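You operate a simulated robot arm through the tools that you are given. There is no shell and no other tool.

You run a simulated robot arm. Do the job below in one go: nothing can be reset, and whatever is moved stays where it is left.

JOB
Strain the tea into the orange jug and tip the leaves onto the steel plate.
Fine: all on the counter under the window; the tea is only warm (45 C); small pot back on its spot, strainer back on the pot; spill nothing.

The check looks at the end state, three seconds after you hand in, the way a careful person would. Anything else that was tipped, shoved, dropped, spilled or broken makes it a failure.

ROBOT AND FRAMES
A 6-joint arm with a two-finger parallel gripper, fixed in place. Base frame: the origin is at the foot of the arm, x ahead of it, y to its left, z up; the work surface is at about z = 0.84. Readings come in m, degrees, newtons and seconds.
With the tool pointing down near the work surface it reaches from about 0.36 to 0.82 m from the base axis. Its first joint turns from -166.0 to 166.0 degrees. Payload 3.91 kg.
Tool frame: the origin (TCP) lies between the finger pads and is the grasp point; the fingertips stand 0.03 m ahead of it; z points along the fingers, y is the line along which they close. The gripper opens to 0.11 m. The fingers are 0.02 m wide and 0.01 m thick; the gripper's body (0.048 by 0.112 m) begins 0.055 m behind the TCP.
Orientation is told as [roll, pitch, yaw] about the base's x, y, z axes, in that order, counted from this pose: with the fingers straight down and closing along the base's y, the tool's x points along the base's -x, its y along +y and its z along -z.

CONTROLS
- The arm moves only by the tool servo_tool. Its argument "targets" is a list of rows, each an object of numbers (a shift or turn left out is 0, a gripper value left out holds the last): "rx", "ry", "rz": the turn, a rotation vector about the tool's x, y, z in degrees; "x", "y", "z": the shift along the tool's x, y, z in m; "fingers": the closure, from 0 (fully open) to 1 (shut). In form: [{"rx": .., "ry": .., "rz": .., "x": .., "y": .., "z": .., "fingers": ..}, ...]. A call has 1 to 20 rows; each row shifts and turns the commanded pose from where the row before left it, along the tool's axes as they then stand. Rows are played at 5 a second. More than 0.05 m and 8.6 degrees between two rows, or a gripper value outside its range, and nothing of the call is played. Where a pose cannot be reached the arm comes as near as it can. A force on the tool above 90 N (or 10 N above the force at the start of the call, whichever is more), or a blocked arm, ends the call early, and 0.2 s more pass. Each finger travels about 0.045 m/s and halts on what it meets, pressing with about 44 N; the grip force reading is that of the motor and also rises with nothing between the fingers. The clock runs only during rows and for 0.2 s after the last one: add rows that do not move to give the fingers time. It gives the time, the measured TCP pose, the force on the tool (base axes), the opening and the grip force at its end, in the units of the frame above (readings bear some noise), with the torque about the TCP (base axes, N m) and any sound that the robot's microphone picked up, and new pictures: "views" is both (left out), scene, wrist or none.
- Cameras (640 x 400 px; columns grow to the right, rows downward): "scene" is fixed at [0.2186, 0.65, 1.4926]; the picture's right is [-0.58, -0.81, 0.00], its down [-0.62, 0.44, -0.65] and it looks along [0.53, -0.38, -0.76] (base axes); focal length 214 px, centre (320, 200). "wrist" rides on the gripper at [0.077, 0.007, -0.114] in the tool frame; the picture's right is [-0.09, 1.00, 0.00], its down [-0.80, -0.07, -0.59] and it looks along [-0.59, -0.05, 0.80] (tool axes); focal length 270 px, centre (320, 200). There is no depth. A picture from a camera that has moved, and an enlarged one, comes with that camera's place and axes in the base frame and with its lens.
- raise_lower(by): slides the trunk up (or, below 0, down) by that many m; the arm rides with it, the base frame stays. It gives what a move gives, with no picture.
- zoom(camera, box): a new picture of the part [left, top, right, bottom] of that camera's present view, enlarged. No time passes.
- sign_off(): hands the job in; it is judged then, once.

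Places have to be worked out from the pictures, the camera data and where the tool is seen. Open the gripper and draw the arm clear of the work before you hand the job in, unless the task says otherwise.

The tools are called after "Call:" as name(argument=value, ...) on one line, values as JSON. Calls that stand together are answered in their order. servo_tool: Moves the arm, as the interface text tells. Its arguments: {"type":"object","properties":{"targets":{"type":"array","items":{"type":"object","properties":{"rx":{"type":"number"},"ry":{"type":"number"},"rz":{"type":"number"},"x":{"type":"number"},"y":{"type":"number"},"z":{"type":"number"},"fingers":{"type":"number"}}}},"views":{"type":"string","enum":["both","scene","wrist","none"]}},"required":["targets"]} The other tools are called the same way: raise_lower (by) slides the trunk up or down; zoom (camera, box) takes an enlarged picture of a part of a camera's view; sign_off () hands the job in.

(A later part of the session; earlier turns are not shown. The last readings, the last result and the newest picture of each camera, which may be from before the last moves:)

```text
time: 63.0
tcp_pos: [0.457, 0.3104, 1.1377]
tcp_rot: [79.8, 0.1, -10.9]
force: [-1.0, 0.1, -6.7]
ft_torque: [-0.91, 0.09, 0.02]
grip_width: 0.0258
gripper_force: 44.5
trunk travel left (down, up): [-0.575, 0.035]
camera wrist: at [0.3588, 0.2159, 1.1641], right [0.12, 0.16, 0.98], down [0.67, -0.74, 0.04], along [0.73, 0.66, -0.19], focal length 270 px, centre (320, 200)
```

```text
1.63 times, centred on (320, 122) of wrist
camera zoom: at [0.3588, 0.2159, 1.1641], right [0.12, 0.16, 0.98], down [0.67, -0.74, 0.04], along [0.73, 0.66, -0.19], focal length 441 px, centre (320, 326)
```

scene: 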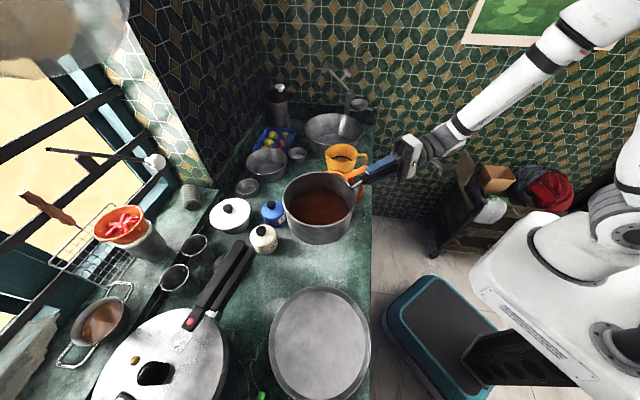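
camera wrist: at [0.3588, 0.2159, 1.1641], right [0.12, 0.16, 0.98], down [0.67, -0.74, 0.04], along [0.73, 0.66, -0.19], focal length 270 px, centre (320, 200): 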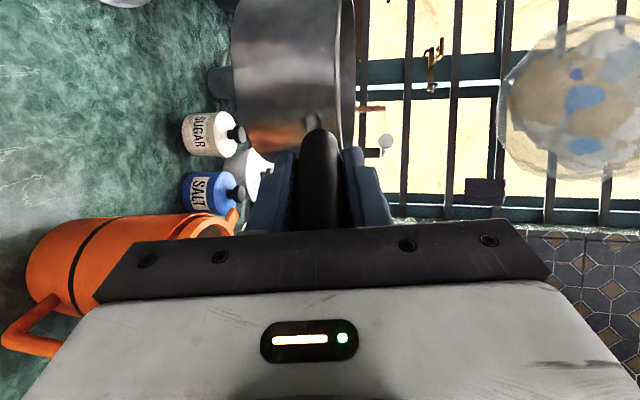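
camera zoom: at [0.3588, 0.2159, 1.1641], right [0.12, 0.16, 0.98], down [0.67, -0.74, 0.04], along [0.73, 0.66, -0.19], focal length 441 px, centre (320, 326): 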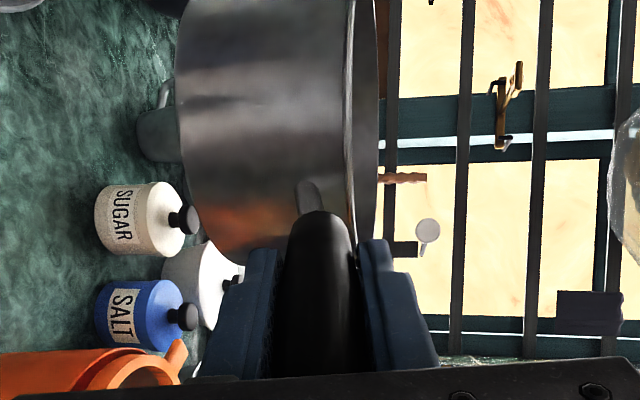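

All steady. I turn 9° to azimuth 70° and carry the pot over to the right side of the jug, moving gently.

Call:
servo_tool(targets=[{"ry": -2.95, "rz": 0.53}, {"ry": -2.95, "rz": 0.53}, {"ry": -2.96, "rz": 0.53}, {"x": -0.0083, "y": -0.0006, "z": -0.0033}, {"x": -0.0083, "y": -0.0006, "z": -0.0033}, {"x": -0.0165, "y": -0.0012, "z": -0.0067}, {"x": -0.0165, "y": -0.0012, "z": -0.0067}, {"x": -0.0165, "y": -0.0012, "z": -0.0067}, {"x": -0.0165, "y": -0.0012, "z": -0.0067}, {"x": -0.0165, "y": -0.0012, "z": -0.0067}, {"x": -0.0165, "y": -0.0012, "z": -0.0067}, {"x": -0.0165, "y": -0.0012, "z": -0.0067}, {"x": -0.0165, "y": -0.0012, "z": -0.0067}, {"x": -0.0165, "y": -0.0012, "z": -0.0067}, {"x": -0.0165, "y": -0.0012, "z": -0.0067}, {"x": -0.0165, "y": -0.0012, "z": -0.0067}, {"x": -0.0083, "y": -0.0006, "z": -0.0033}, {"x": -0.0083, "y": -0.0006, "z": -0.0033}, {}, {}])

Call:
zoom(camera="scene", box=[280, 100, 420, 230])

Call:
zoom(camera="wrist", box=[0, 0, 400, 250])

```text
time: 67.2
tcp_pos: [0.6274, 0.1549, 1.14]
tcp_rot: [79.8, 0.0, -20.1]
force: [-0.7, 0.2, -6.6]
ft_torque: [-0.87, 0.23, -0.02]
grip_width: 0.026
gripper_force: 44.0
trunk travel left (down, up): [-0.575, 0.035]
camera wrist: at [0.517, 0.0763, 1.1653], right [0.14, 0.14, 0.98], down [0.55, -0.84, 0.03], along [0.82, 0.53, -0.19], focal length 270 px, centre (320, 200)
```

scene: 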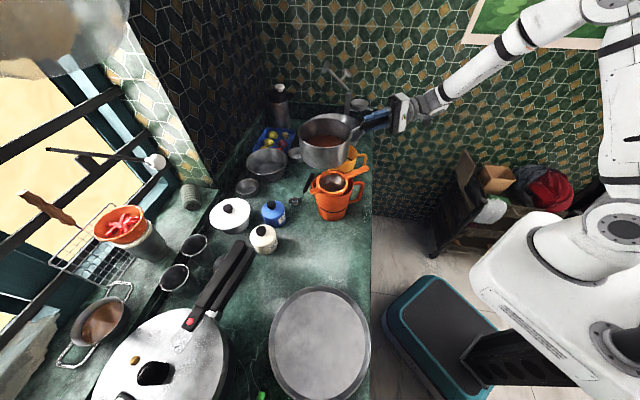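
wrist: 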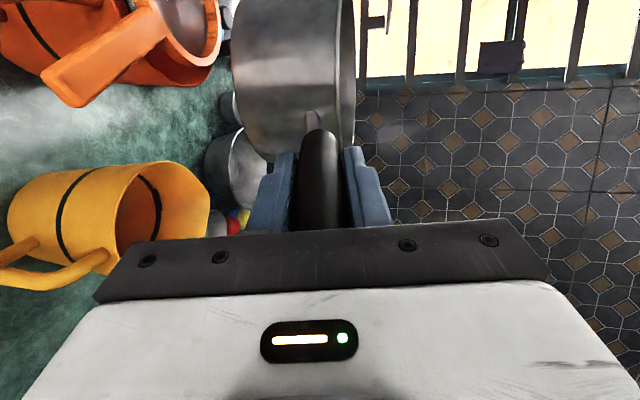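

```text
3.08 times, centred on (350, 165) of scene
camera zoom: at [0.2186, 0.65, 1.4926], right [-0.58, -0.81, 0.0], down [-0.62, 0.44, -0.65], along [0.53, -0.38, -0.76], focal length 660 px, centre (228, 308)
```

zoom: 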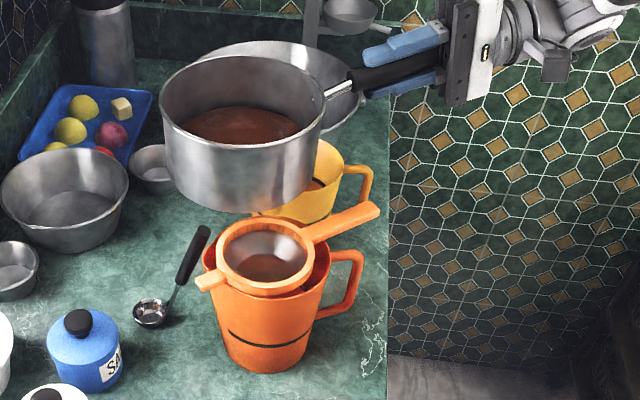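

```text
1.60 times, centred on (200, 125) of wrist
camera zoom: at [0.517, 0.0763, 1.1653], right [0.14, 0.14, 0.98], down [0.55, -0.84, 0.03], along [0.82, 0.53, -0.19], focal length 432 px, centre (512, 320)
```

zoom: 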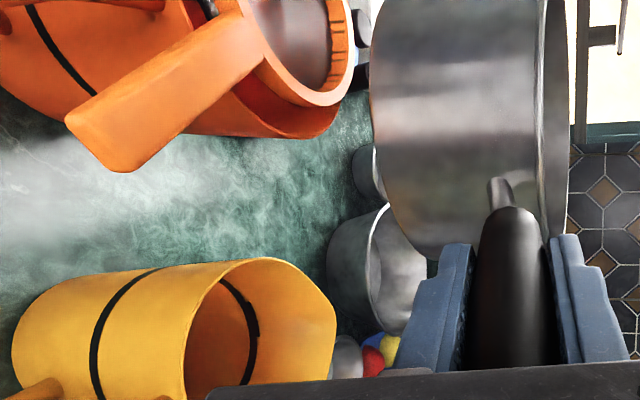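

The pot lip at tilt should come ~15 mm right of the strainer centre. I lower by 8 mm, shift back 7 mm, then tilt slowly to 32° (before tea should reach the lip) and check.

Call:
servo_tool(targets=[{"y": -0.0045, "z": -0.0027}, {"y": -0.0046, "z": -0.0028}, {"ry": -0.354, "rz": -1.968}, {"ry": -0.354, "rz": -1.968}, {"ry": -0.354, "rz": -1.968}, {"ry": -0.354, "rz": -1.968}, {"ry": -0.354, "rz": -1.968}, {"ry": -0.354, "rz": -1.968}, {"ry": -0.354, "rz": -1.968}, {"ry": -0.354, "rz": -1.968}, {"ry": -0.354, "rz": -1.968}, {"ry": -0.354, "rz": -1.968}, {"ry": -0.354, "rz": -1.968}, {"ry": -0.354, "rz": -1.968}, {"ry": -0.354, "rz": -1.968}, {"ry": -0.354, "rz": -1.968}, {"ry": -0.354, "rz": -1.968}, {"ry": -0.354, "rz": -1.968}, {}, {}])

Call:
zoom(camera="scene", box=[280, 110, 420, 230])

Call:
zoom(camera="wrist", box=[0, 0, 400, 250])

```text
time: 71.4
tcp_pos: [0.6245, 0.1487, 1.1306]
tcp_rot: [79.8, -32.0, -19.9]
force: [-0.2, -0.1, -6.3]
ft_torque: [-0.84, 0.4, 0.01]
grip_width: 0.0259
gripper_force: 43.7
trunk travel left (down, up): [-0.575, 0.035]
camera wrist: at [0.5118, 0.0704, 1.1123], right [-0.36, 0.32, 0.88], down [0.42, -0.79, 0.45], along [0.83, 0.53, 0.15], focal length 270 px, centre (320, 200)
```

scene: 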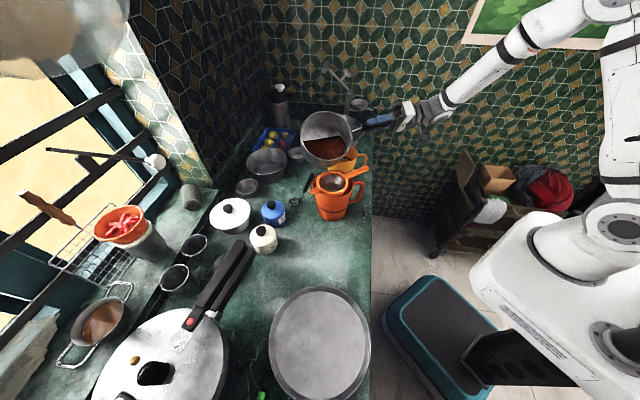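
wrist: 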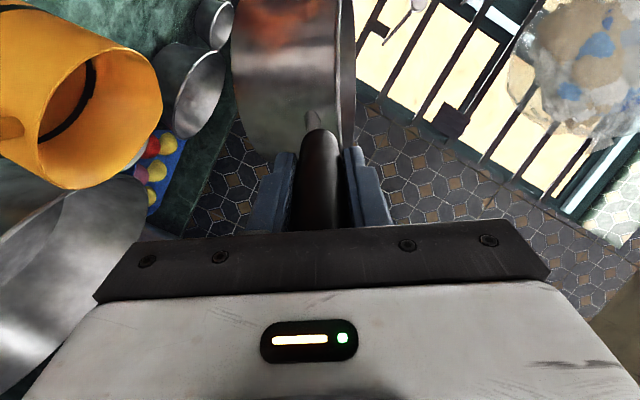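

```text
3.33 times, centred on (350, 170) of scene
camera zoom: at [0.2186, 0.65, 1.4926], right [-0.58, -0.81, 0.0], down [-0.62, 0.44, -0.65], along [0.53, -0.38, -0.76], focal length 715 px, centre (220, 300)
```

zoom: 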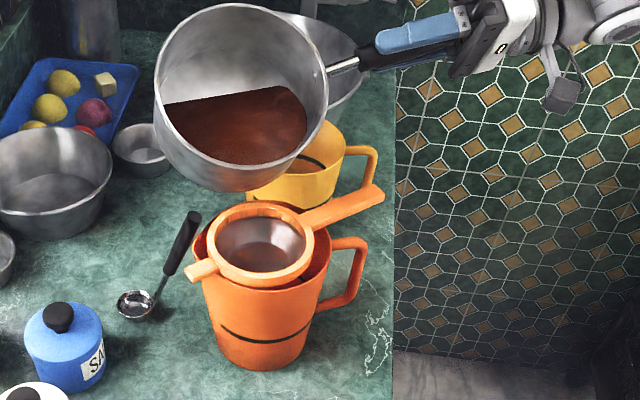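

```text
1.60 times, centred on (200, 125) of wrist
camera zoom: at [0.5118, 0.0704, 1.1123], right [-0.36, 0.32, 0.88], down [0.42, -0.79, 0.45], along [0.83, 0.53, 0.15], focal length 432 px, centre (512, 320)
```

zoom: 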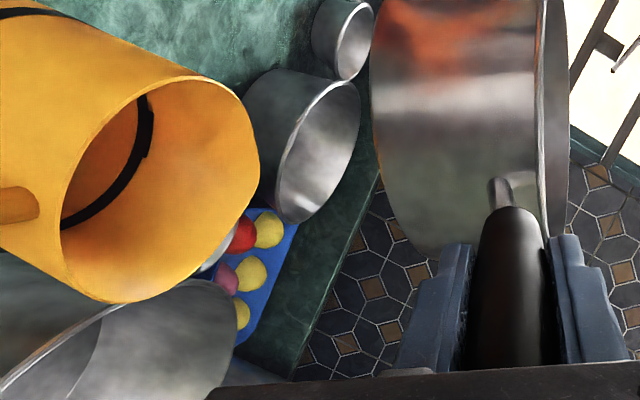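

Everything lines up: the lip is ~10 mm right of the strainer centre and ~80 mm above it, tea not yet at the lip. I tilt on by 1° per row to 41° and look.

Call:
servo_tool(targets=[{"ry": -0.177, "rz": -0.984}, {"ry": -0.177, "rz": -0.984}, {"ry": -0.177, "rz": -0.984}, {"ry": -0.177, "rz": -0.984}, {"ry": -0.177, "rz": -0.984}, {"ry": -0.177, "rz": -0.984}, {"ry": -0.177, "rz": -0.984}, {"ry": -0.177, "rz": -0.984}, {"ry": -0.177, "rz": -0.984}, {}, {}], views="scene")

Call:
zoom(camera="scene", box=[290, 110, 390, 230])

```text
time: 73.8
tcp_pos: [0.6247, 0.1488, 1.1305]
tcp_rot: [79.7, -40.9, -19.9]
force: [-0.1, -0.4, -7.5]
ft_torque: [-0.77, 0.46, 0.01]
grip_width: 0.0259
gripper_force: 44.0
trunk travel left (down, up): [-0.575, 0.035]
```

scene: 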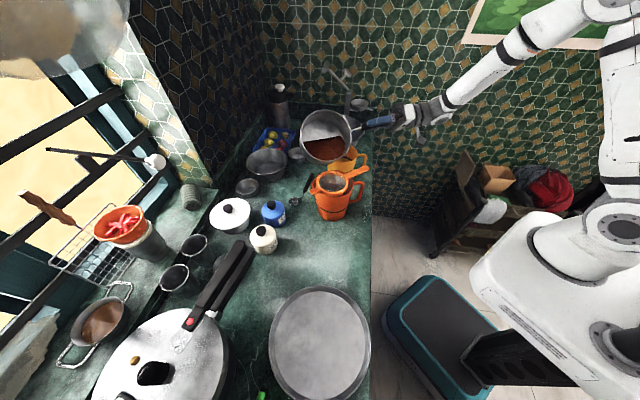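

```text
3.33 times, centred on (340, 170) of scene
camera zoom: at [0.2186, 0.65, 1.4926], right [-0.58, -0.81, 0.0], down [-0.62, 0.44, -0.65], along [0.53, -0.38, -0.76], focal length 715 px, centre (253, 300)
```

zoom: 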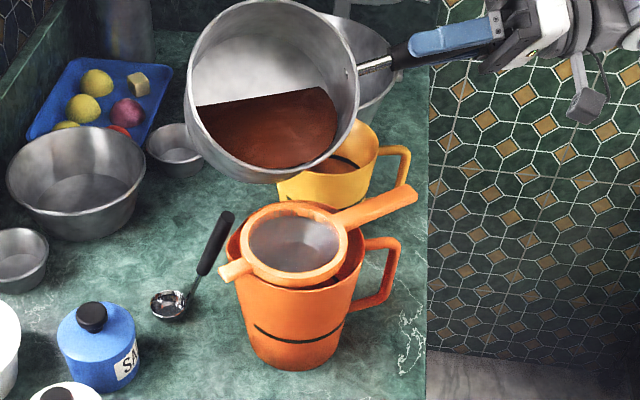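

Tea is almost at the lip. I go on at 0.5° per row while shifting left to keep the lip about 15 mm right of the strainer's centre.

Call:
servo_tool(targets=[{"ry": -0.0885, "rz": -0.492, "x": 0.0006, "y": 0.00057, "z": -0.0001}, {"ry": -0.0885, "rz": -0.492, "x": 0.0006, "y": 0.00057, "z": -0.0001}, {"ry": -0.0885, "rz": -0.492, "x": 0.0006, "y": 0.00057, "z": -0.0001}, {"ry": -0.0885, "rz": -0.492, "x": 0.0006, "y": 0.00057, "z": -0.0001}, {"ry": -0.0885, "rz": -0.492, "x": 0.0006, "y": 0.00057, "z": -0.0001}, {"ry": -0.0885, "rz": -0.492, "x": 0.0006, "y": 0.00057, "z": -0.0001}, {"ry": -0.0885, "rz": -0.492, "x": 0.0006, "y": 0.00057, "z": -0.0001}, {"ry": -0.0885, "rz": -0.492, "x": 0.0006, "y": 0.00057, "z": -0.0001}], views="scene")

Call:
zoom(camera="scene", box=[290, 110, 390, 230])

```text
time: 75.6
tcp_pos: [0.618, 0.1502, 1.1316]
tcp_rot: [79.9, -44.9, -20.0]
force: [-0.3, -0.3, -6.7]
ft_torque: [-0.74, 0.44, -0.02]
grip_width: 0.026
gripper_force: 44.2
trunk travel left (down, up): [-0.575, 0.035]
```

scene: 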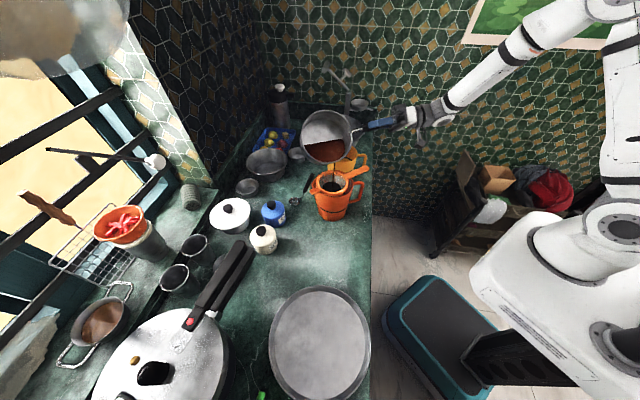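

```text
3.33 times, centred on (340, 170) of scene
camera zoom: at [0.2186, 0.65, 1.4926], right [-0.58, -0.81, 0.0], down [-0.62, 0.44, -0.65], along [0.53, -0.38, -0.76], focal length 715 px, centre (253, 300)
```

zoom: 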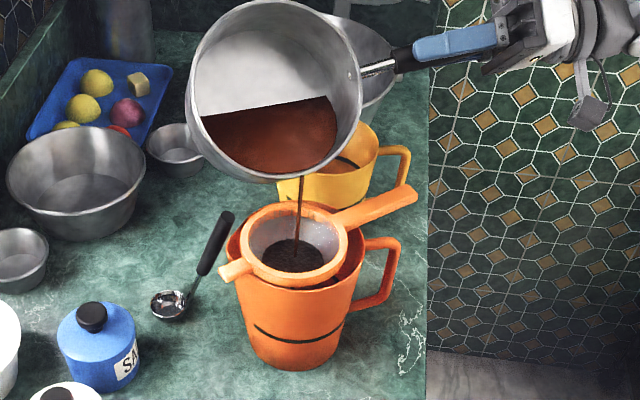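

Tea runs in a thin stream right into the middle of the strainer, leaves are caught. I continue at the same slow rate.

Call:
servo_tool(targets=[{"ry": -0.0885, "rz": -0.492, "x": 0.0004, "y": 0.00046, "z": -0.0001}, {"ry": -0.0885, "rz": -0.492, "x": 0.0004, "y": 0.00046, "z": -0.0001}, {"ry": -0.0885, "rz": -0.492, "x": 0.0004, "y": 0.00046, "z": -0.0001}, {"ry": -0.0885, "rz": -0.492, "x": 0.0004, "y": 0.00046, "z": -0.0001}, {"ry": -0.0885, "rz": -0.492, "x": 0.0004, "y": 0.00046, "z": -0.0001}, {"ry": -0.0885, "rz": -0.492, "x": 0.0004, "y": 0.00046, "z": -0.0001}, {"ry": -0.0885, "rz": -0.492, "x": 0.0004, "y": 0.00046, "z": -0.0001}, {"ry": -0.0885, "rz": -0.492, "x": 0.0004, "y": 0.00046, "z": -0.0001}, {"ry": -0.0885, "rz": -0.492, "x": 0.0004, "y": 0.00046, "z": -0.0001}, {"ry": -0.0885, "rz": -0.492, "x": 0.0004, "y": 0.00046, "z": -0.0001}], views="scene")

Call:
zoom(camera="scene", box=[290, 110, 390, 230])

```text
time: 77.8
tcp_pos: [0.6122, 0.1528, 1.1314]
tcp_rot: [79.9, -50.0, -20.1]
force: [0.5, 0.2, -6.8]
ft_torque: [-0.67, 0.41, 0.01]
grip_width: 0.0258
gripper_force: 43.6
trunk travel left (down, up): [-0.575, 0.035]
```

scene: 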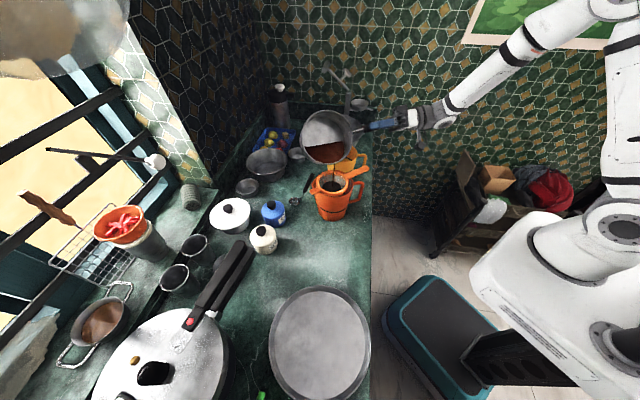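

```text
3.33 times, centred on (340, 170) of scene
camera zoom: at [0.2186, 0.65, 1.4926], right [-0.58, -0.81, 0.0], down [-0.62, 0.44, -0.65], along [0.53, -0.38, -0.76], focal length 715 px, centre (253, 300)
```

zoom: 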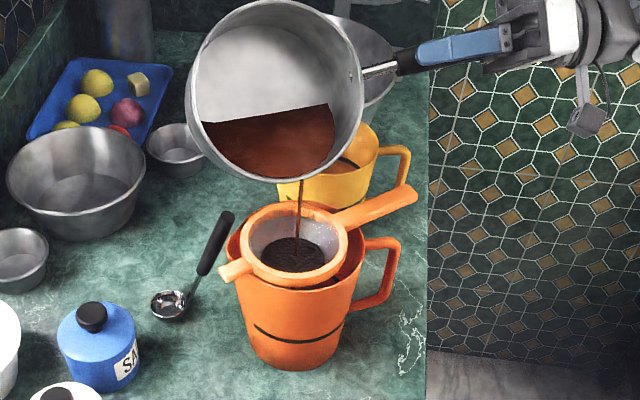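

Flow is steady and the strainer only holds a little. Continue to 60°.

Call:
servo_tool(targets=[{"ry": -0.0885, "rz": -0.492, "x": 0.0004, "y": 0.00053, "z": -0.0001}, {"ry": -0.0885, "rz": -0.492, "x": 0.0004, "y": 0.00053, "z": -0.0001}, {"ry": -0.0885, "rz": -0.492, "x": 0.0004, "y": 0.00053, "z": -0.0001}, {"ry": -0.0885, "rz": -0.492, "x": 0.0004, "y": 0.00053, "z": -0.0001}, {"ry": -0.0885, "rz": -0.492, "x": 0.0004, "y": 0.00053, "z": -0.0001}, {"ry": -0.0885, "rz": -0.492, "x": 0.0004, "y": 0.00053, "z": -0.0001}, {"ry": -0.0885, "rz": -0.492, "x": 0.0004, "y": 0.00053, "z": -0.0001}, {"ry": -0.0885, "rz": -0.492, "x": 0.0004, "y": 0.00053, "z": -0.0001}, {"ry": -0.0885, "rz": -0.492, "x": 0.0004, "y": 0.00053, "z": -0.0001}, {"ry": -0.0885, "rz": -0.492, "x": 0.0004, "y": 0.00053, "z": -0.0001}, {"ry": -0.0885, "rz": -0.492, "x": 0.0003, "y": 0.00055, "z": -0.0001}, {"ry": -0.0885, "rz": -0.492, "x": 0.0003, "y": 0.00055, "z": -0.0001}, {"ry": -0.0885, "rz": -0.492, "x": 0.0003, "y": 0.00055, "z": -0.0001}, {"ry": -0.0885, "rz": -0.492, "x": 0.0003, "y": 0.00055, "z": -0.0001}, {"ry": -0.0885, "rz": -0.492, "x": 0.0003, "y": 0.00055, "z": -0.0001}, {"ry": -0.0885, "rz": -0.492, "x": 0.0003, "y": 0.00055, "z": -0.0001}, {"ry": -0.0885, "rz": -0.492, "x": 0.0003, "y": 0.00055, "z": -0.0001}, {"ry": -0.0885, "rz": -0.492, "x": 0.0003, "y": 0.00055, "z": -0.0001}, {"ry": -0.0885, "rz": -0.492, "x": 0.0003, "y": 0.00055, "z": -0.0001}, {"ry": -0.0885, "rz": -0.492, "x": 0.0003, "y": 0.00055, "z": -0.0001}], views="scene")

Call:
zoom(camera="scene", box=[290, 110, 390, 230])

```text
time: 82.0
tcp_pos: [0.5979, 0.1568, 1.1319]
tcp_rot: [80.0, -59.9, -20.2]
force: [0.4, 0.0, -5.7]
ft_torque: [-0.59, 0.4, 0.01]
grip_width: 0.0257
gripper_force: 44.0
trunk travel left (down, up): [-0.575, 0.035]
```

scene: 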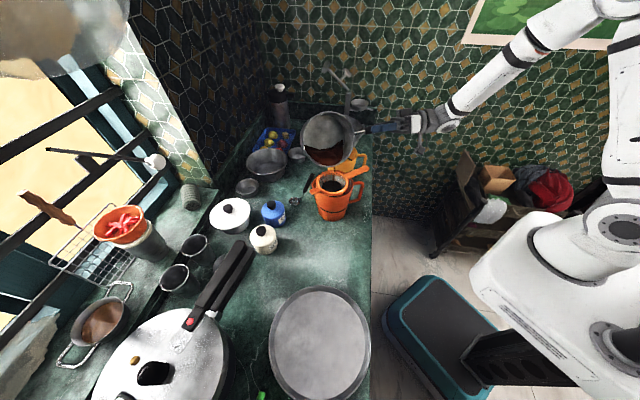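

```text
3.33 times, centred on (340, 170) of scene
camera zoom: at [0.2186, 0.65, 1.4926], right [-0.58, -0.81, 0.0], down [-0.62, 0.44, -0.65], along [0.53, -0.38, -0.76], focal length 715 px, centre (253, 300)
```

zoom: 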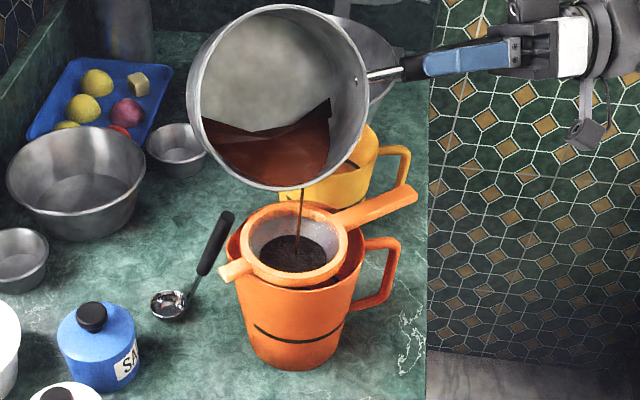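

Still clean. Continue to 70°.

Call:
servo_tool(targets=[{"ry": -0.0885, "rz": -0.492, "x": 0.0003, "y": 0.00064, "z": -0.00012}, {"ry": -0.0885, "rz": -0.492, "x": 0.0003, "y": 0.00064, "z": -0.00012}, {"ry": -0.0885, "rz": -0.492, "x": 0.0003, "y": 0.00064, "z": -0.00012}, {"ry": -0.0885, "rz": -0.492, "x": 0.0003, "y": 0.00064, "z": -0.00012}, {"ry": -0.0885, "rz": -0.492, "x": 0.0003, "y": 0.00064, "z": -0.00012}, {"ry": -0.0885, "rz": -0.492, "x": 0.0003, "y": 0.00064, "z": -0.00012}, {"ry": -0.0885, "rz": -0.492, "x": 0.0003, "y": 0.00064, "z": -0.00012}, {"ry": -0.0885, "rz": -0.492, "x": 0.0003, "y": 0.00064, "z": -0.00012}, {"ry": -0.0885, "rz": -0.492, "x": 0.0003, "y": 0.00064, "z": -0.00012}, {"ry": -0.0885, "rz": -0.492, "x": 0.0003, "y": 0.00064, "z": -0.00012}, {"ry": -0.0885, "rz": -0.492, "x": 0.0003, "y": 0.00066, "z": -0.00012}, {"ry": -0.0885, "rz": -0.492, "x": 0.0003, "y": 0.00066, "z": -0.00012}, {"ry": -0.0885, "rz": -0.492, "x": 0.0003, "y": 0.00066, "z": -0.00012}, {"ry": -0.0885, "rz": -0.492, "x": 0.0003, "y": 0.00066, "z": -0.00012}, {"ry": -0.0885, "rz": -0.492, "x": 0.0003, "y": 0.00066, "z": -0.00012}, {"ry": -0.0885, "rz": -0.492, "x": 0.0003, "y": 0.00066, "z": -0.00012}, {"ry": -0.0885, "rz": -0.492, "x": 0.0003, "y": 0.00066, "z": -0.00012}, {"ry": -0.0885, "rz": -0.492, "x": 0.0003, "y": 0.00066, "z": -0.00012}, {"ry": -0.0885, "rz": -0.492, "x": 0.0003, "y": 0.00066, "z": -0.00012}, {"ry": -0.0885, "rz": -0.492, "x": 0.0003, "y": 0.00066, "z": -0.00012}], views="scene")

Call:
zoom(camera="scene", box=[290, 110, 390, 230])

```text
time: 86.2
tcp_pos: [0.5855, 0.1609, 1.1324]
tcp_rot: [80.3, -69.9, -20.3]
force: [0.7, -0.3, -4.7]
ft_torque: [-0.49, 0.36, 0.02]
grip_width: 0.0259
gripper_force: 44.3
trunk travel left (down, up): [-0.575, 0.035]
```

scene: 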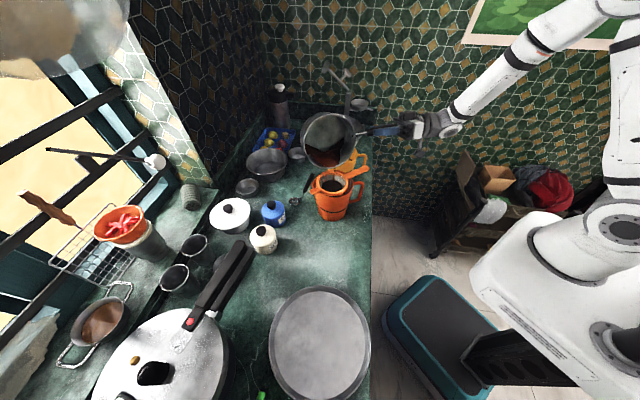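

```text
3.33 times, centred on (340, 170) of scene
camera zoom: at [0.2186, 0.65, 1.4926], right [-0.58, -0.81, 0.0], down [-0.62, 0.44, -0.65], along [0.53, -0.38, -0.76], focal length 715 px, centre (253, 300)
```

zoom: 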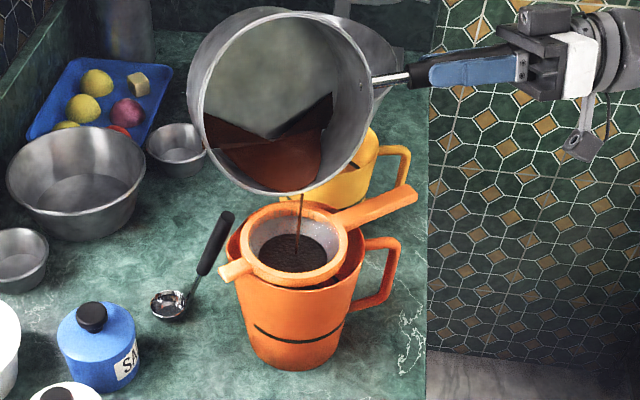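

Continue to 80°.

Call:
servo_tool(targets=[{"ry": -0.0885, "rz": -0.492, "x": 0.0002, "y": 0.00075, "z": -0.00014}, {"ry": -0.0885, "rz": -0.492, "x": 0.0002, "y": 0.00075, "z": -0.00014}, {"ry": -0.0885, "rz": -0.492, "x": 0.0002, "y": 0.00075, "z": -0.00014}, {"ry": -0.0885, "rz": -0.492, "x": 0.0002, "y": 0.00075, "z": -0.00014}, {"ry": -0.0885, "rz": -0.492, "x": 0.0002, "y": 0.00075, "z": -0.00014}, {"ry": -0.0885, "rz": -0.492, "x": 0.0002, "y": 0.00075, "z": -0.00014}, {"ry": -0.0885, "rz": -0.492, "x": 0.0002, "y": 0.00075, "z": -0.00014}, {"ry": -0.0885, "rz": -0.492, "x": 0.0002, "y": 0.00075, "z": -0.00014}, {"ry": -0.0885, "rz": -0.492, "x": 0.0002, "y": 0.00075, "z": -0.00014}, {"ry": -0.0885, "rz": -0.492, "x": 0.0002, "y": 0.00075, "z": -0.00014}, {"ry": -0.0885, "rz": -0.492, "x": 0.0002, "y": 0.00076, "z": -0.00014}, {"ry": -0.0885, "rz": -0.492, "x": 0.0002, "y": 0.00076, "z": -0.00014}, {"ry": -0.0885, "rz": -0.492, "x": 0.0002, "y": 0.00076, "z": -0.00014}, {"ry": -0.0885, "rz": -0.492, "x": 0.0002, "y": 0.00076, "z": -0.00014}, {"ry": -0.0885, "rz": -0.492, "x": 0.0002, "y": 0.00076, "z": -0.00014}, {"ry": -0.0885, "rz": -0.492, "x": 0.0002, "y": 0.00076, "z": -0.00014}, {"ry": -0.0885, "rz": -0.492, "x": 0.0002, "y": 0.00076, "z": -0.00014}, {"ry": -0.0885, "rz": -0.492, "x": 0.0002, "y": 0.00076, "z": -0.00014}, {"ry": -0.0885, "rz": -0.492, "x": 0.0002, "y": 0.00076, "z": -0.00014}, {"ry": -0.0885, "rz": -0.492, "x": 0.0002, "y": 0.00076, "z": -0.00014}], views="scene")

Call:
zoom(camera="scene", box=[290, 110, 390, 230])

```text
time: 90.4
tcp_pos: [0.5711, 0.1691, 1.1319]
tcp_rot: [80.6, -79.8, -21.0]
force: [-1.0, -0.8, -4.4]
ft_torque: [-0.48, 0.35, 0.01]
grip_width: 0.0255
gripper_force: 43.8
trunk travel left (down, up): [-0.575, 0.035]
```

scene: 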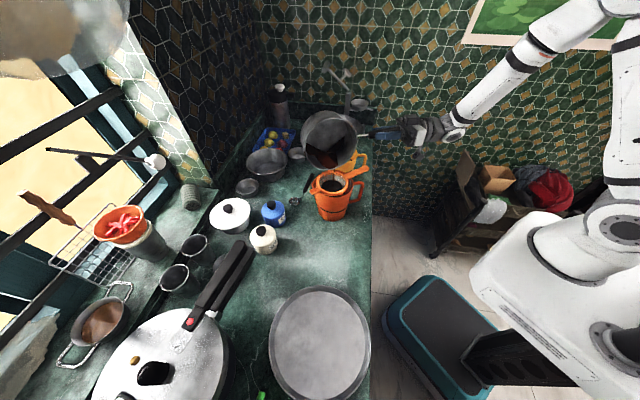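

```text
3.33 times, centred on (340, 170) of scene
camera zoom: at [0.2186, 0.65, 1.4926], right [-0.58, -0.81, 0.0], down [-0.62, 0.44, -0.65], along [0.53, -0.38, -0.76], focal length 715 px, centre (253, 300)
```

zoom: 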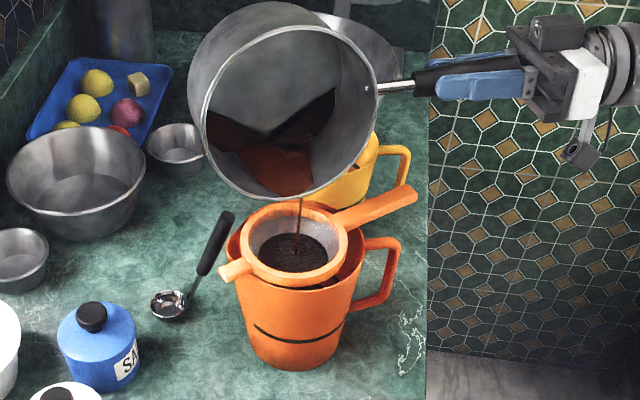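

Continue to 90°.

Call:
servo_tool(targets=[{"ry": -0.0885, "rz": -0.492, "x": 0.0001, "y": 0.0008, "z": -0.00014}, {"ry": -0.0885, "rz": -0.492, "x": 0.0001, "y": 0.0008, "z": -0.00014}, {"ry": -0.0885, "rz": -0.492, "x": 0.0001, "y": 0.0008, "z": -0.00014}, {"ry": -0.0885, "rz": -0.492, "x": 0.0001, "y": 0.0008, "z": -0.00014}, {"ry": -0.0885, "rz": -0.492, "x": 0.0001, "y": 0.0008, "z": -0.00014}, {"ry": -0.0885, "rz": -0.492, "x": 0.0001, "y": 0.0008, "z": -0.00014}, {"ry": -0.0885, "rz": -0.492, "x": 0.0001, "y": 0.0008, "z": -0.00014}, {"ry": -0.0885, "rz": -0.492, "x": 0.0001, "y": 0.0008, "z": -0.00014}, {"ry": -0.0885, "rz": -0.492, "x": 0.0001, "y": 0.0008, "z": -0.00014}, {"ry": -0.0885, "rz": -0.492, "x": 0.0001, "y": 0.0008, "z": -0.00014}, {"ry": -0.0885, "rz": -0.492, "x": 0.0001, "y": 0.0008, "z": -0.00014}, {"ry": -0.0885, "rz": -0.492, "x": 0.0001, "y": 0.0008, "z": -0.00014}, {"ry": -0.0885, "rz": -0.492, "x": 0.0001, "y": 0.0008, "z": -0.00014}, {"ry": -0.0885, "rz": -0.492, "x": 0.0001, "y": 0.0008, "z": -0.00014}, {"ry": -0.0885, "rz": -0.492, "x": 0.0001, "y": 0.0008, "z": -0.00014}, {"ry": -0.0885, "rz": -0.492, "x": 0.0001, "y": 0.0008, "z": -0.00014}, {"ry": -0.0885, "rz": -0.492, "x": 0.0001, "y": 0.0008, "z": -0.00014}, {"ry": -0.0885, "rz": -0.492, "x": 0.0001, "y": 0.0008, "z": -0.00014}, {"ry": -0.0885, "rz": -0.492, "x": 0.0001, "y": 0.0008, "z": -0.00014}, {"ry": -0.0885, "rz": -0.492, "x": 0.0001, "y": 0.0008, "z": -0.00014}], views="scene")

Call:
zoom(camera="scene", box=[290, 110, 390, 230])

```text
time: 94.6
tcp_pos: [0.5564, 0.1747, 1.1311]
tcp_rot: [123.1, -89.6, -63.2]
force: [0.3, -0.1, -4.2]
ft_torque: [-0.42, 0.33, 0.01]
grip_width: 0.0257
gripper_force: 43.3
trunk travel left (down, up): [-0.575, 0.035]
```

scene: 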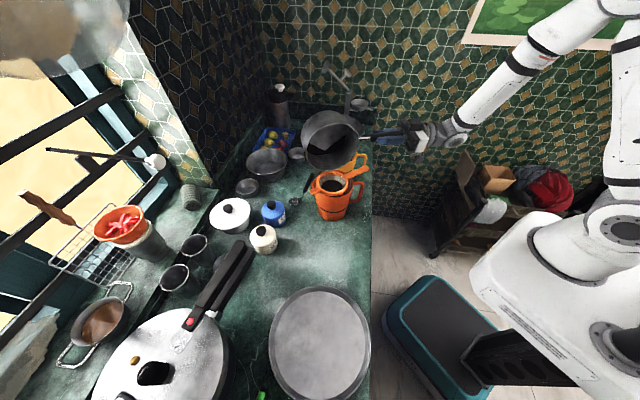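

```text
3.33 times, centred on (340, 170) of scene
camera zoom: at [0.2186, 0.65, 1.4926], right [-0.58, -0.81, 0.0], down [-0.62, 0.44, -0.65], along [0.53, -0.38, -0.76], focal length 715 px, centre (253, 300)
```

zoom: 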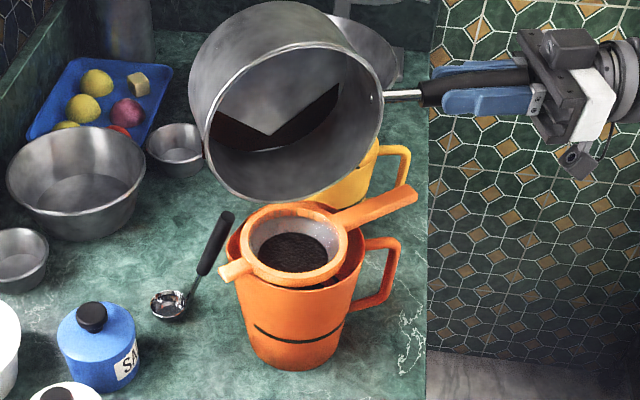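

The stream has stopped; some dark leaves seem to remain at the pot's bottom. I zoom in.

Call:
zoom(camera="scene", box=[300, 105, 370, 200])

Call:
zoom(camera="scene", box=[310, 160, 370, 200])

```text
4.21 times, centred on (335, 152) of scene
camera zoom: at [0.2186, 0.65, 1.4926], right [-0.58, -0.81, 0.0], down [-0.62, 0.44, -0.65], along [0.53, -0.38, -0.76], focal length 903 px, centre (257, 400)
```

zoom: 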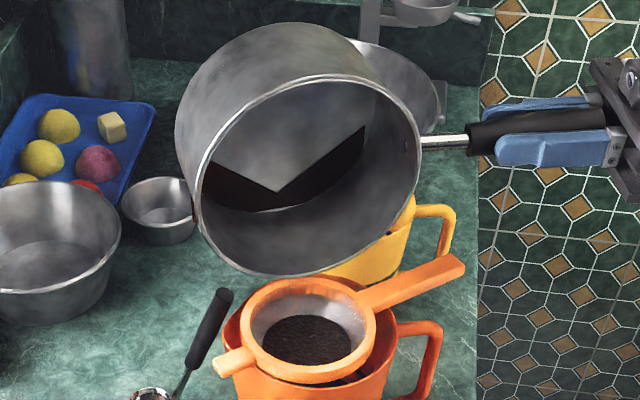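

```text
10.00 times, centred on (340, 180) of scene
camera zoom: at [0.2186, 0.65, 1.4926], right [-0.58, -0.81, 0.0], down [-0.62, 0.44, -0.65], along [0.53, -0.38, -0.76], focal length 2145 px, centre (120, 400)
```

zoom: 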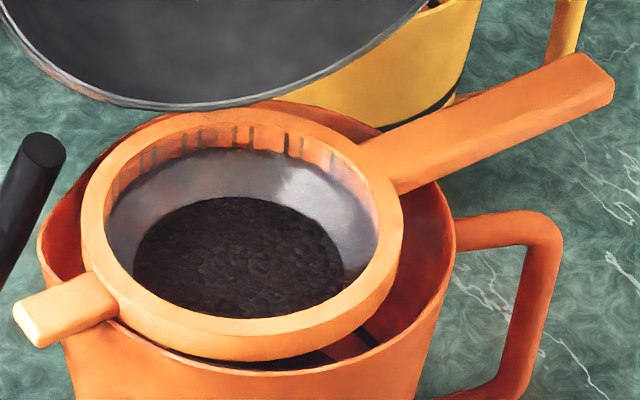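

Leaves are well caught in the strainer. I tilt the pot on to 110° to let the remainder slide out, keeping the lip over the strainer.

Call:
servo_tool(targets=[{"ry": -0.177, "rz": -0.984, "x": -0.0001, "y": 0.00157, "z": -0.00028}, {"ry": -0.177, "rz": -0.984, "x": -0.0001, "y": 0.00157, "z": -0.00028}, {"ry": -0.177, "rz": -0.984, "x": -0.0001, "y": 0.00157, "z": -0.00028}, {"ry": -0.177, "rz": -0.984, "x": -0.0001, "y": 0.00157, "z": -0.00028}, {"ry": -0.177, "rz": -0.984, "x": -0.0001, "y": 0.00157, "z": -0.00028}, {"ry": -0.177, "rz": -0.984, "x": -0.0002, "y": 0.00156, "z": -0.00028}, {"ry": -0.177, "rz": -0.984, "x": -0.0002, "y": 0.00156, "z": -0.00028}, {"ry": -0.177, "rz": -0.984, "x": -0.0002, "y": 0.00156, "z": -0.00028}, {"ry": -0.177, "rz": -0.984, "x": -0.0003, "y": 0.00155, "z": -0.00028}, {"ry": -0.177, "rz": -0.984, "x": -0.0003, "y": 0.00155, "z": -0.00028}, {"ry": -0.177, "rz": -0.984, "x": -0.0003, "y": 0.00153, "z": -0.00028}, {"ry": -0.177, "rz": -0.984, "x": -0.0004, "y": 0.00153, "z": -0.00028}, {"ry": -0.177, "rz": -0.984, "x": -0.0004, "y": 0.00152, "z": -0.00027}, {"ry": -0.177, "rz": -0.984, "x": -0.0004, "y": 0.00152, "z": -0.00027}, {"ry": -0.177, "rz": -0.984, "x": -0.0004, "y": 0.00152, "z": -0.00027}, {}, {}, {}], views="scene")

Call:
zoom(camera="scene", box=[300, 105, 370, 200])

```text
time: 98.4
tcp_pos: [0.5332, 0.1831, 1.1339]
tcp_rot: [-101.1, -75.2, 161.0]
force: [0.6, -0.4, -4.5]
ft_torque: [-0.44, 0.37, 0.01]
grip_width: 0.0258
gripper_force: 44.5
trunk travel left (down, up): [-0.575, 0.035]
```

scene: 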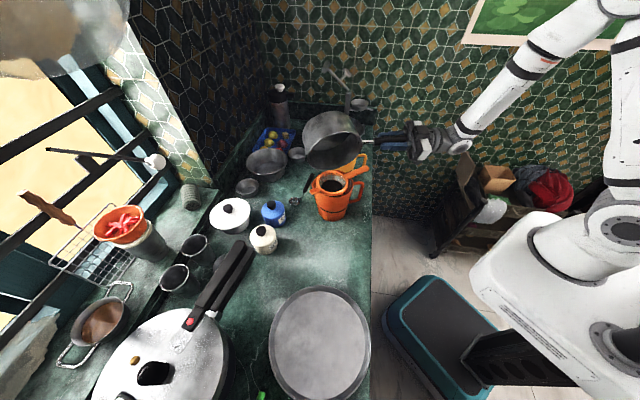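

```text
4.21 times, centred on (335, 152) of scene
camera zoom: at [0.2186, 0.65, 1.4926], right [-0.58, -0.81, 0.0], down [-0.62, 0.44, -0.65], along [0.53, -0.38, -0.76], focal length 903 px, centre (257, 400)
```

zoom: 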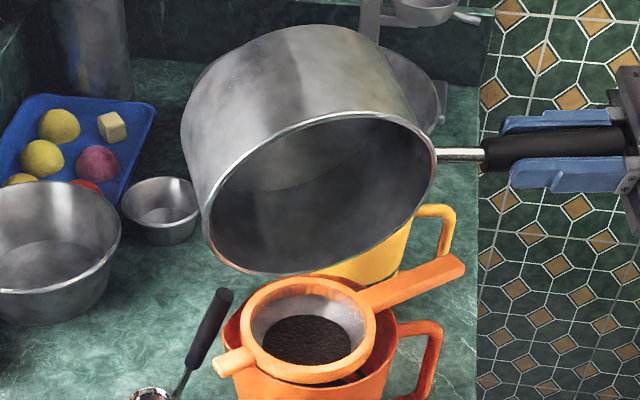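

The pot looks empty now. I hold a little for drips and zoom the inside.

Call:
servo_tool(targets=[{}, {}, {}, {}, {}, {}, {}, {}], views="none")

Call:
zoom(camera="scene", box=[300, 120, 360, 160])

Call:
zoom(camera="scene", box=[305, 155, 375, 225])

```text
time: 100.2
tcp_pos: [0.5305, 0.1823, 1.1326]
tcp_rot: [-101.2, -75.3, 161.0]
force: [0.6, 0.0, -4.0]
ft_torque: [-0.42, 0.37, 0.06]
grip_width: 0.0258
gripper_force: 44.2
trunk travel left (down, up): [-0.575, 0.035]
```

```text
10.00 times, centred on (330, 140) of scene
camera zoom: at [0.2186, 0.65, 1.4926], right [-0.58, -0.81, 0.0], down [-0.62, 0.44, -0.65], along [0.53, -0.38, -0.76], focal length 2145 px, centre (220, 800)
```

zoom: 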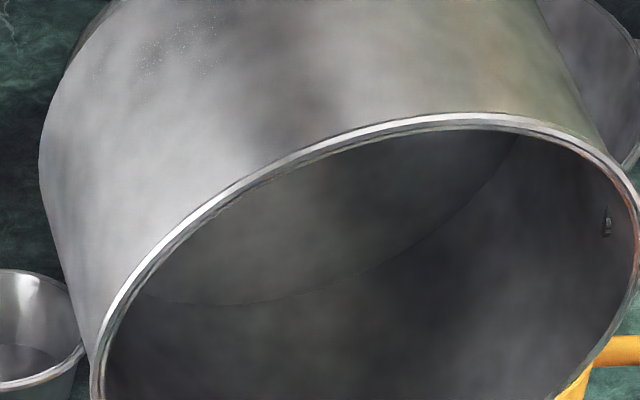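

```text
5.71 times, centred on (340, 190) of scene
camera zoom: at [0.2186, 0.65, 1.4926], right [-0.58, -0.81, 0.0], down [-0.62, 0.44, -0.65], along [0.53, -0.38, -0.76], focal length 1226 px, centre (206, 257)
```

zoom: 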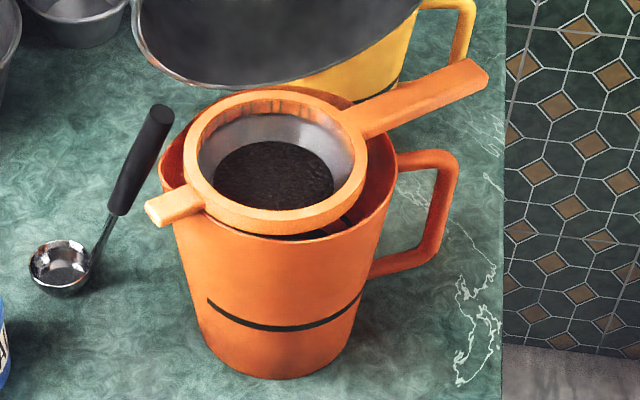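

Pot empty and clean, no drops on the counter. I retrace the tilt back to 45° with the lip kept over the strainer.

Call:
servo_tool(targets=[{"ry": 0.708, "rz": 3.936, "x": 0.0014, "y": -0.0061, "z": 0.0011}, {"ry": 0.708, "rz": 3.936, "x": 0.001, "y": -0.0063, "z": 0.0011}, {"ry": 0.708, "rz": 3.936, "x": 0.0006, "y": -0.0064, "z": 0.0011}, {"ry": 0.708, "rz": 3.936, "x": 0.0001, "y": -0.0064, "z": 0.0012}, {"ry": 0.708, "rz": 3.936, "x": -0.0003, "y": -0.0064, "z": 0.0012}, {"ry": 0.708, "rz": 3.936, "x": -0.0008, "y": -0.0064, "z": 0.0011}, {"ry": 0.708, "rz": 3.936, "x": -0.0012, "y": -0.0062, "z": 0.0011}, {"ry": 0.708, "rz": 3.936, "x": -0.0016, "y": -0.006, "z": 0.0011}, {"ry": 0.708, "rz": 3.936, "x": -0.002, "y": -0.0058, "z": 0.001}, {"ry": 0.708, "rz": 3.936, "x": -0.0024, "y": -0.0055, "z": 0.001}, {"ry": 0.708, "rz": 3.936, "x": -0.0027, "y": -0.0051, "z": 0.0009}, {"ry": 0.708, "rz": 3.936, "x": -0.0029, "y": -0.0047, "z": 0.0008}, {"ry": 0.708, "rz": 3.936, "x": -0.0031, "y": -0.0043, "z": 0.0008}, {"ry": 0.708, "rz": 3.936, "x": -0.0032, "y": -0.0039, "z": 0.0007}, {"ry": 0.708, "rz": 3.936, "x": -0.0033, "y": -0.0035, "z": 0.0006}, {}, {}], views="scene")

Call:
zoom(camera="scene", box=[290, 100, 390, 230])

```text
time: 103.8
tcp_pos: [0.617, 0.1517, 1.1356]
tcp_rot: [80.1, -44.8, -20.2]
force: [0.5, -0.1, -4.3]
ft_torque: [-0.48, 0.27, -0.02]
grip_width: 0.0256
gripper_force: 44.0
trunk travel left (down, up): [-0.575, 0.035]
```

scene: 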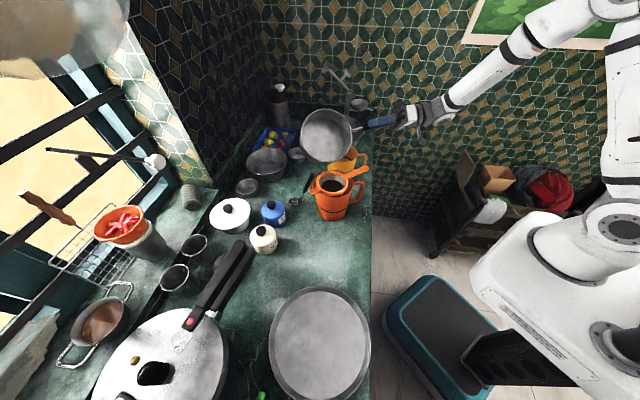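

```text
3.08 times, centred on (340, 165) of scene
camera zoom: at [0.2186, 0.65, 1.4926], right [-0.58, -0.81, 0.0], down [-0.62, 0.44, -0.65], along [0.53, -0.38, -0.76], focal length 660 px, centre (258, 308)
```

zoom: 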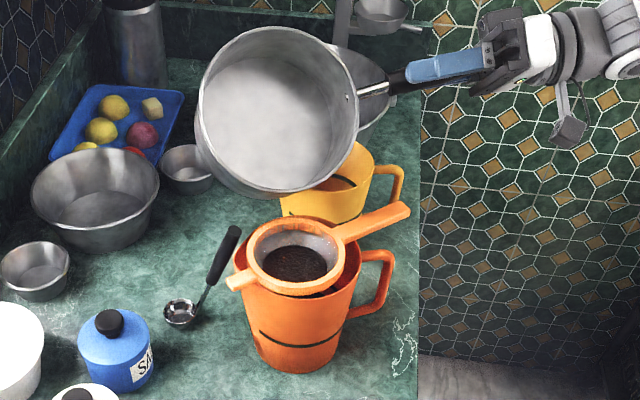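

Pot is empty. I raise 20 mm and bring it upright.

Call:
servo_tool(targets=[{"x": -0.0071, "y": 0.007, "z": -0.0013}, {"x": -0.0071, "y": 0.007, "z": -0.0013}, {"ry": 0.885, "rz": 4.92}, {"ry": 0.885, "rz": 4.92}, {"ry": 0.885, "rz": 4.92}, {"ry": 0.885, "rz": 4.92}, {"ry": 0.885, "rz": 4.92}, {"ry": 0.885, "rz": 4.92}, {"ry": 0.885, "rz": 4.92}, {"ry": 0.885, "rz": 4.92}, {"ry": 0.885, "rz": 4.92}, {}, {}], views="scene")

```text
time: 106.6
tcp_pos: [0.6176, 0.1517, 1.1557]
tcp_rot: [80.1, 0.4, -19.9]
force: [-0.5, 0.2, -3.7]
ft_torque: [-0.56, 0.14, -0.02]
grip_width: 0.0254
gripper_force: 44.4
trunk travel left (down, up): [-0.575, 0.035]
```

scene: 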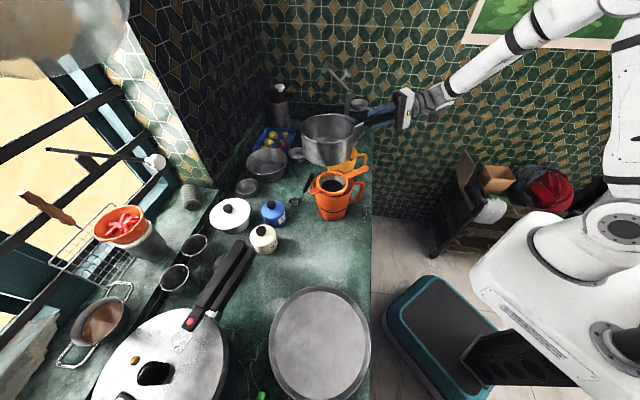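

Upright. Now carry it back over its spot: TCP target (0.438, 0.316), azimuth 72° so that pot and handle stand as at the start.

Call:
servo_tool(targets=[{"ry": -0.07, "rz": -0.39, "x": 0.0094, "y": 0.0007, "z": 0.0038}, {"x": 0.0187, "y": 0.0014, "z": 0.0076}, {"x": 0.0187, "y": 0.0014, "z": 0.0076}, {"x": 0.0187, "y": 0.0014, "z": 0.0076}, {"x": 0.0187, "y": 0.0014, "z": 0.0076}, {"x": 0.0187, "y": 0.0014, "z": 0.0076}, {"x": 0.0187, "y": 0.0014, "z": 0.0076}, {"x": 0.0187, "y": 0.0014, "z": 0.0076}, {"x": 0.0187, "y": 0.0014, "z": 0.0076}, {"x": 0.0187, "y": 0.0014, "z": 0.0076}, {"x": 0.0187, "y": 0.0014, "z": 0.0076}, {"x": 0.0187, "y": 0.0014, "z": 0.0076}, {"x": 0.0094, "y": 0.0007, "z": 0.0038}, {"ry": 1.97, "rz": -0.354}, {}, {}])

Call:
zoom(camera="scene", box=[270, 140, 430, 270])

```text
time: 110.0
tcp_pos: [0.4381, 0.3163, 1.1569]
tcp_rot: [80.0, -0.1, -17.9]
force: [-0.3, 0.3, -4.3]
ft_torque: [-0.53, 0.12, 0.04]
grip_width: 0.0259
gripper_force: 44.3
trunk travel left (down, up): [-0.575, 0.035]
camera wrist: at [0.3312, 0.2337, 1.1823], right [0.14, 0.14, 0.98], down [0.58, -0.82, 0.03], along [0.8, 0.56, -0.19], focal length 270 px, centre (320, 200)
```

scene: 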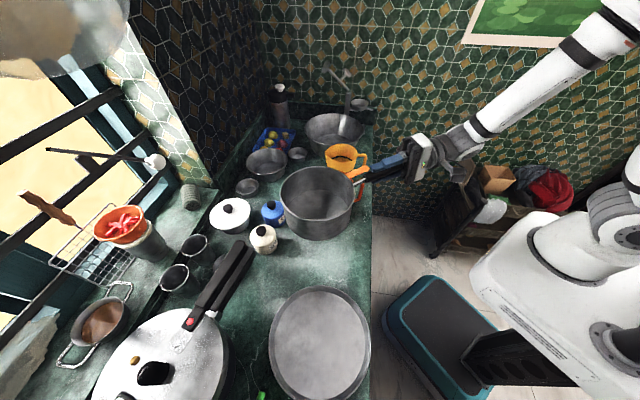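
wrist: 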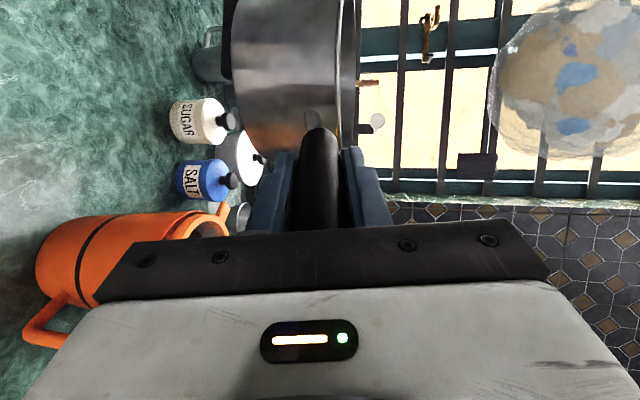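

```text
3.08 times, centred on (350, 205) of scene
camera zoom: at [0.2186, 0.65, 1.4926], right [-0.58, -0.81, 0.0], down [-0.62, 0.44, -0.65], along [0.53, -0.38, -0.76], focal length 660 px, centre (228, 185)
```

zoom: 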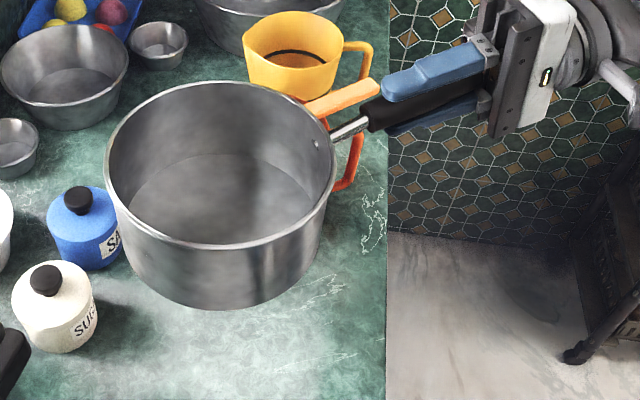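

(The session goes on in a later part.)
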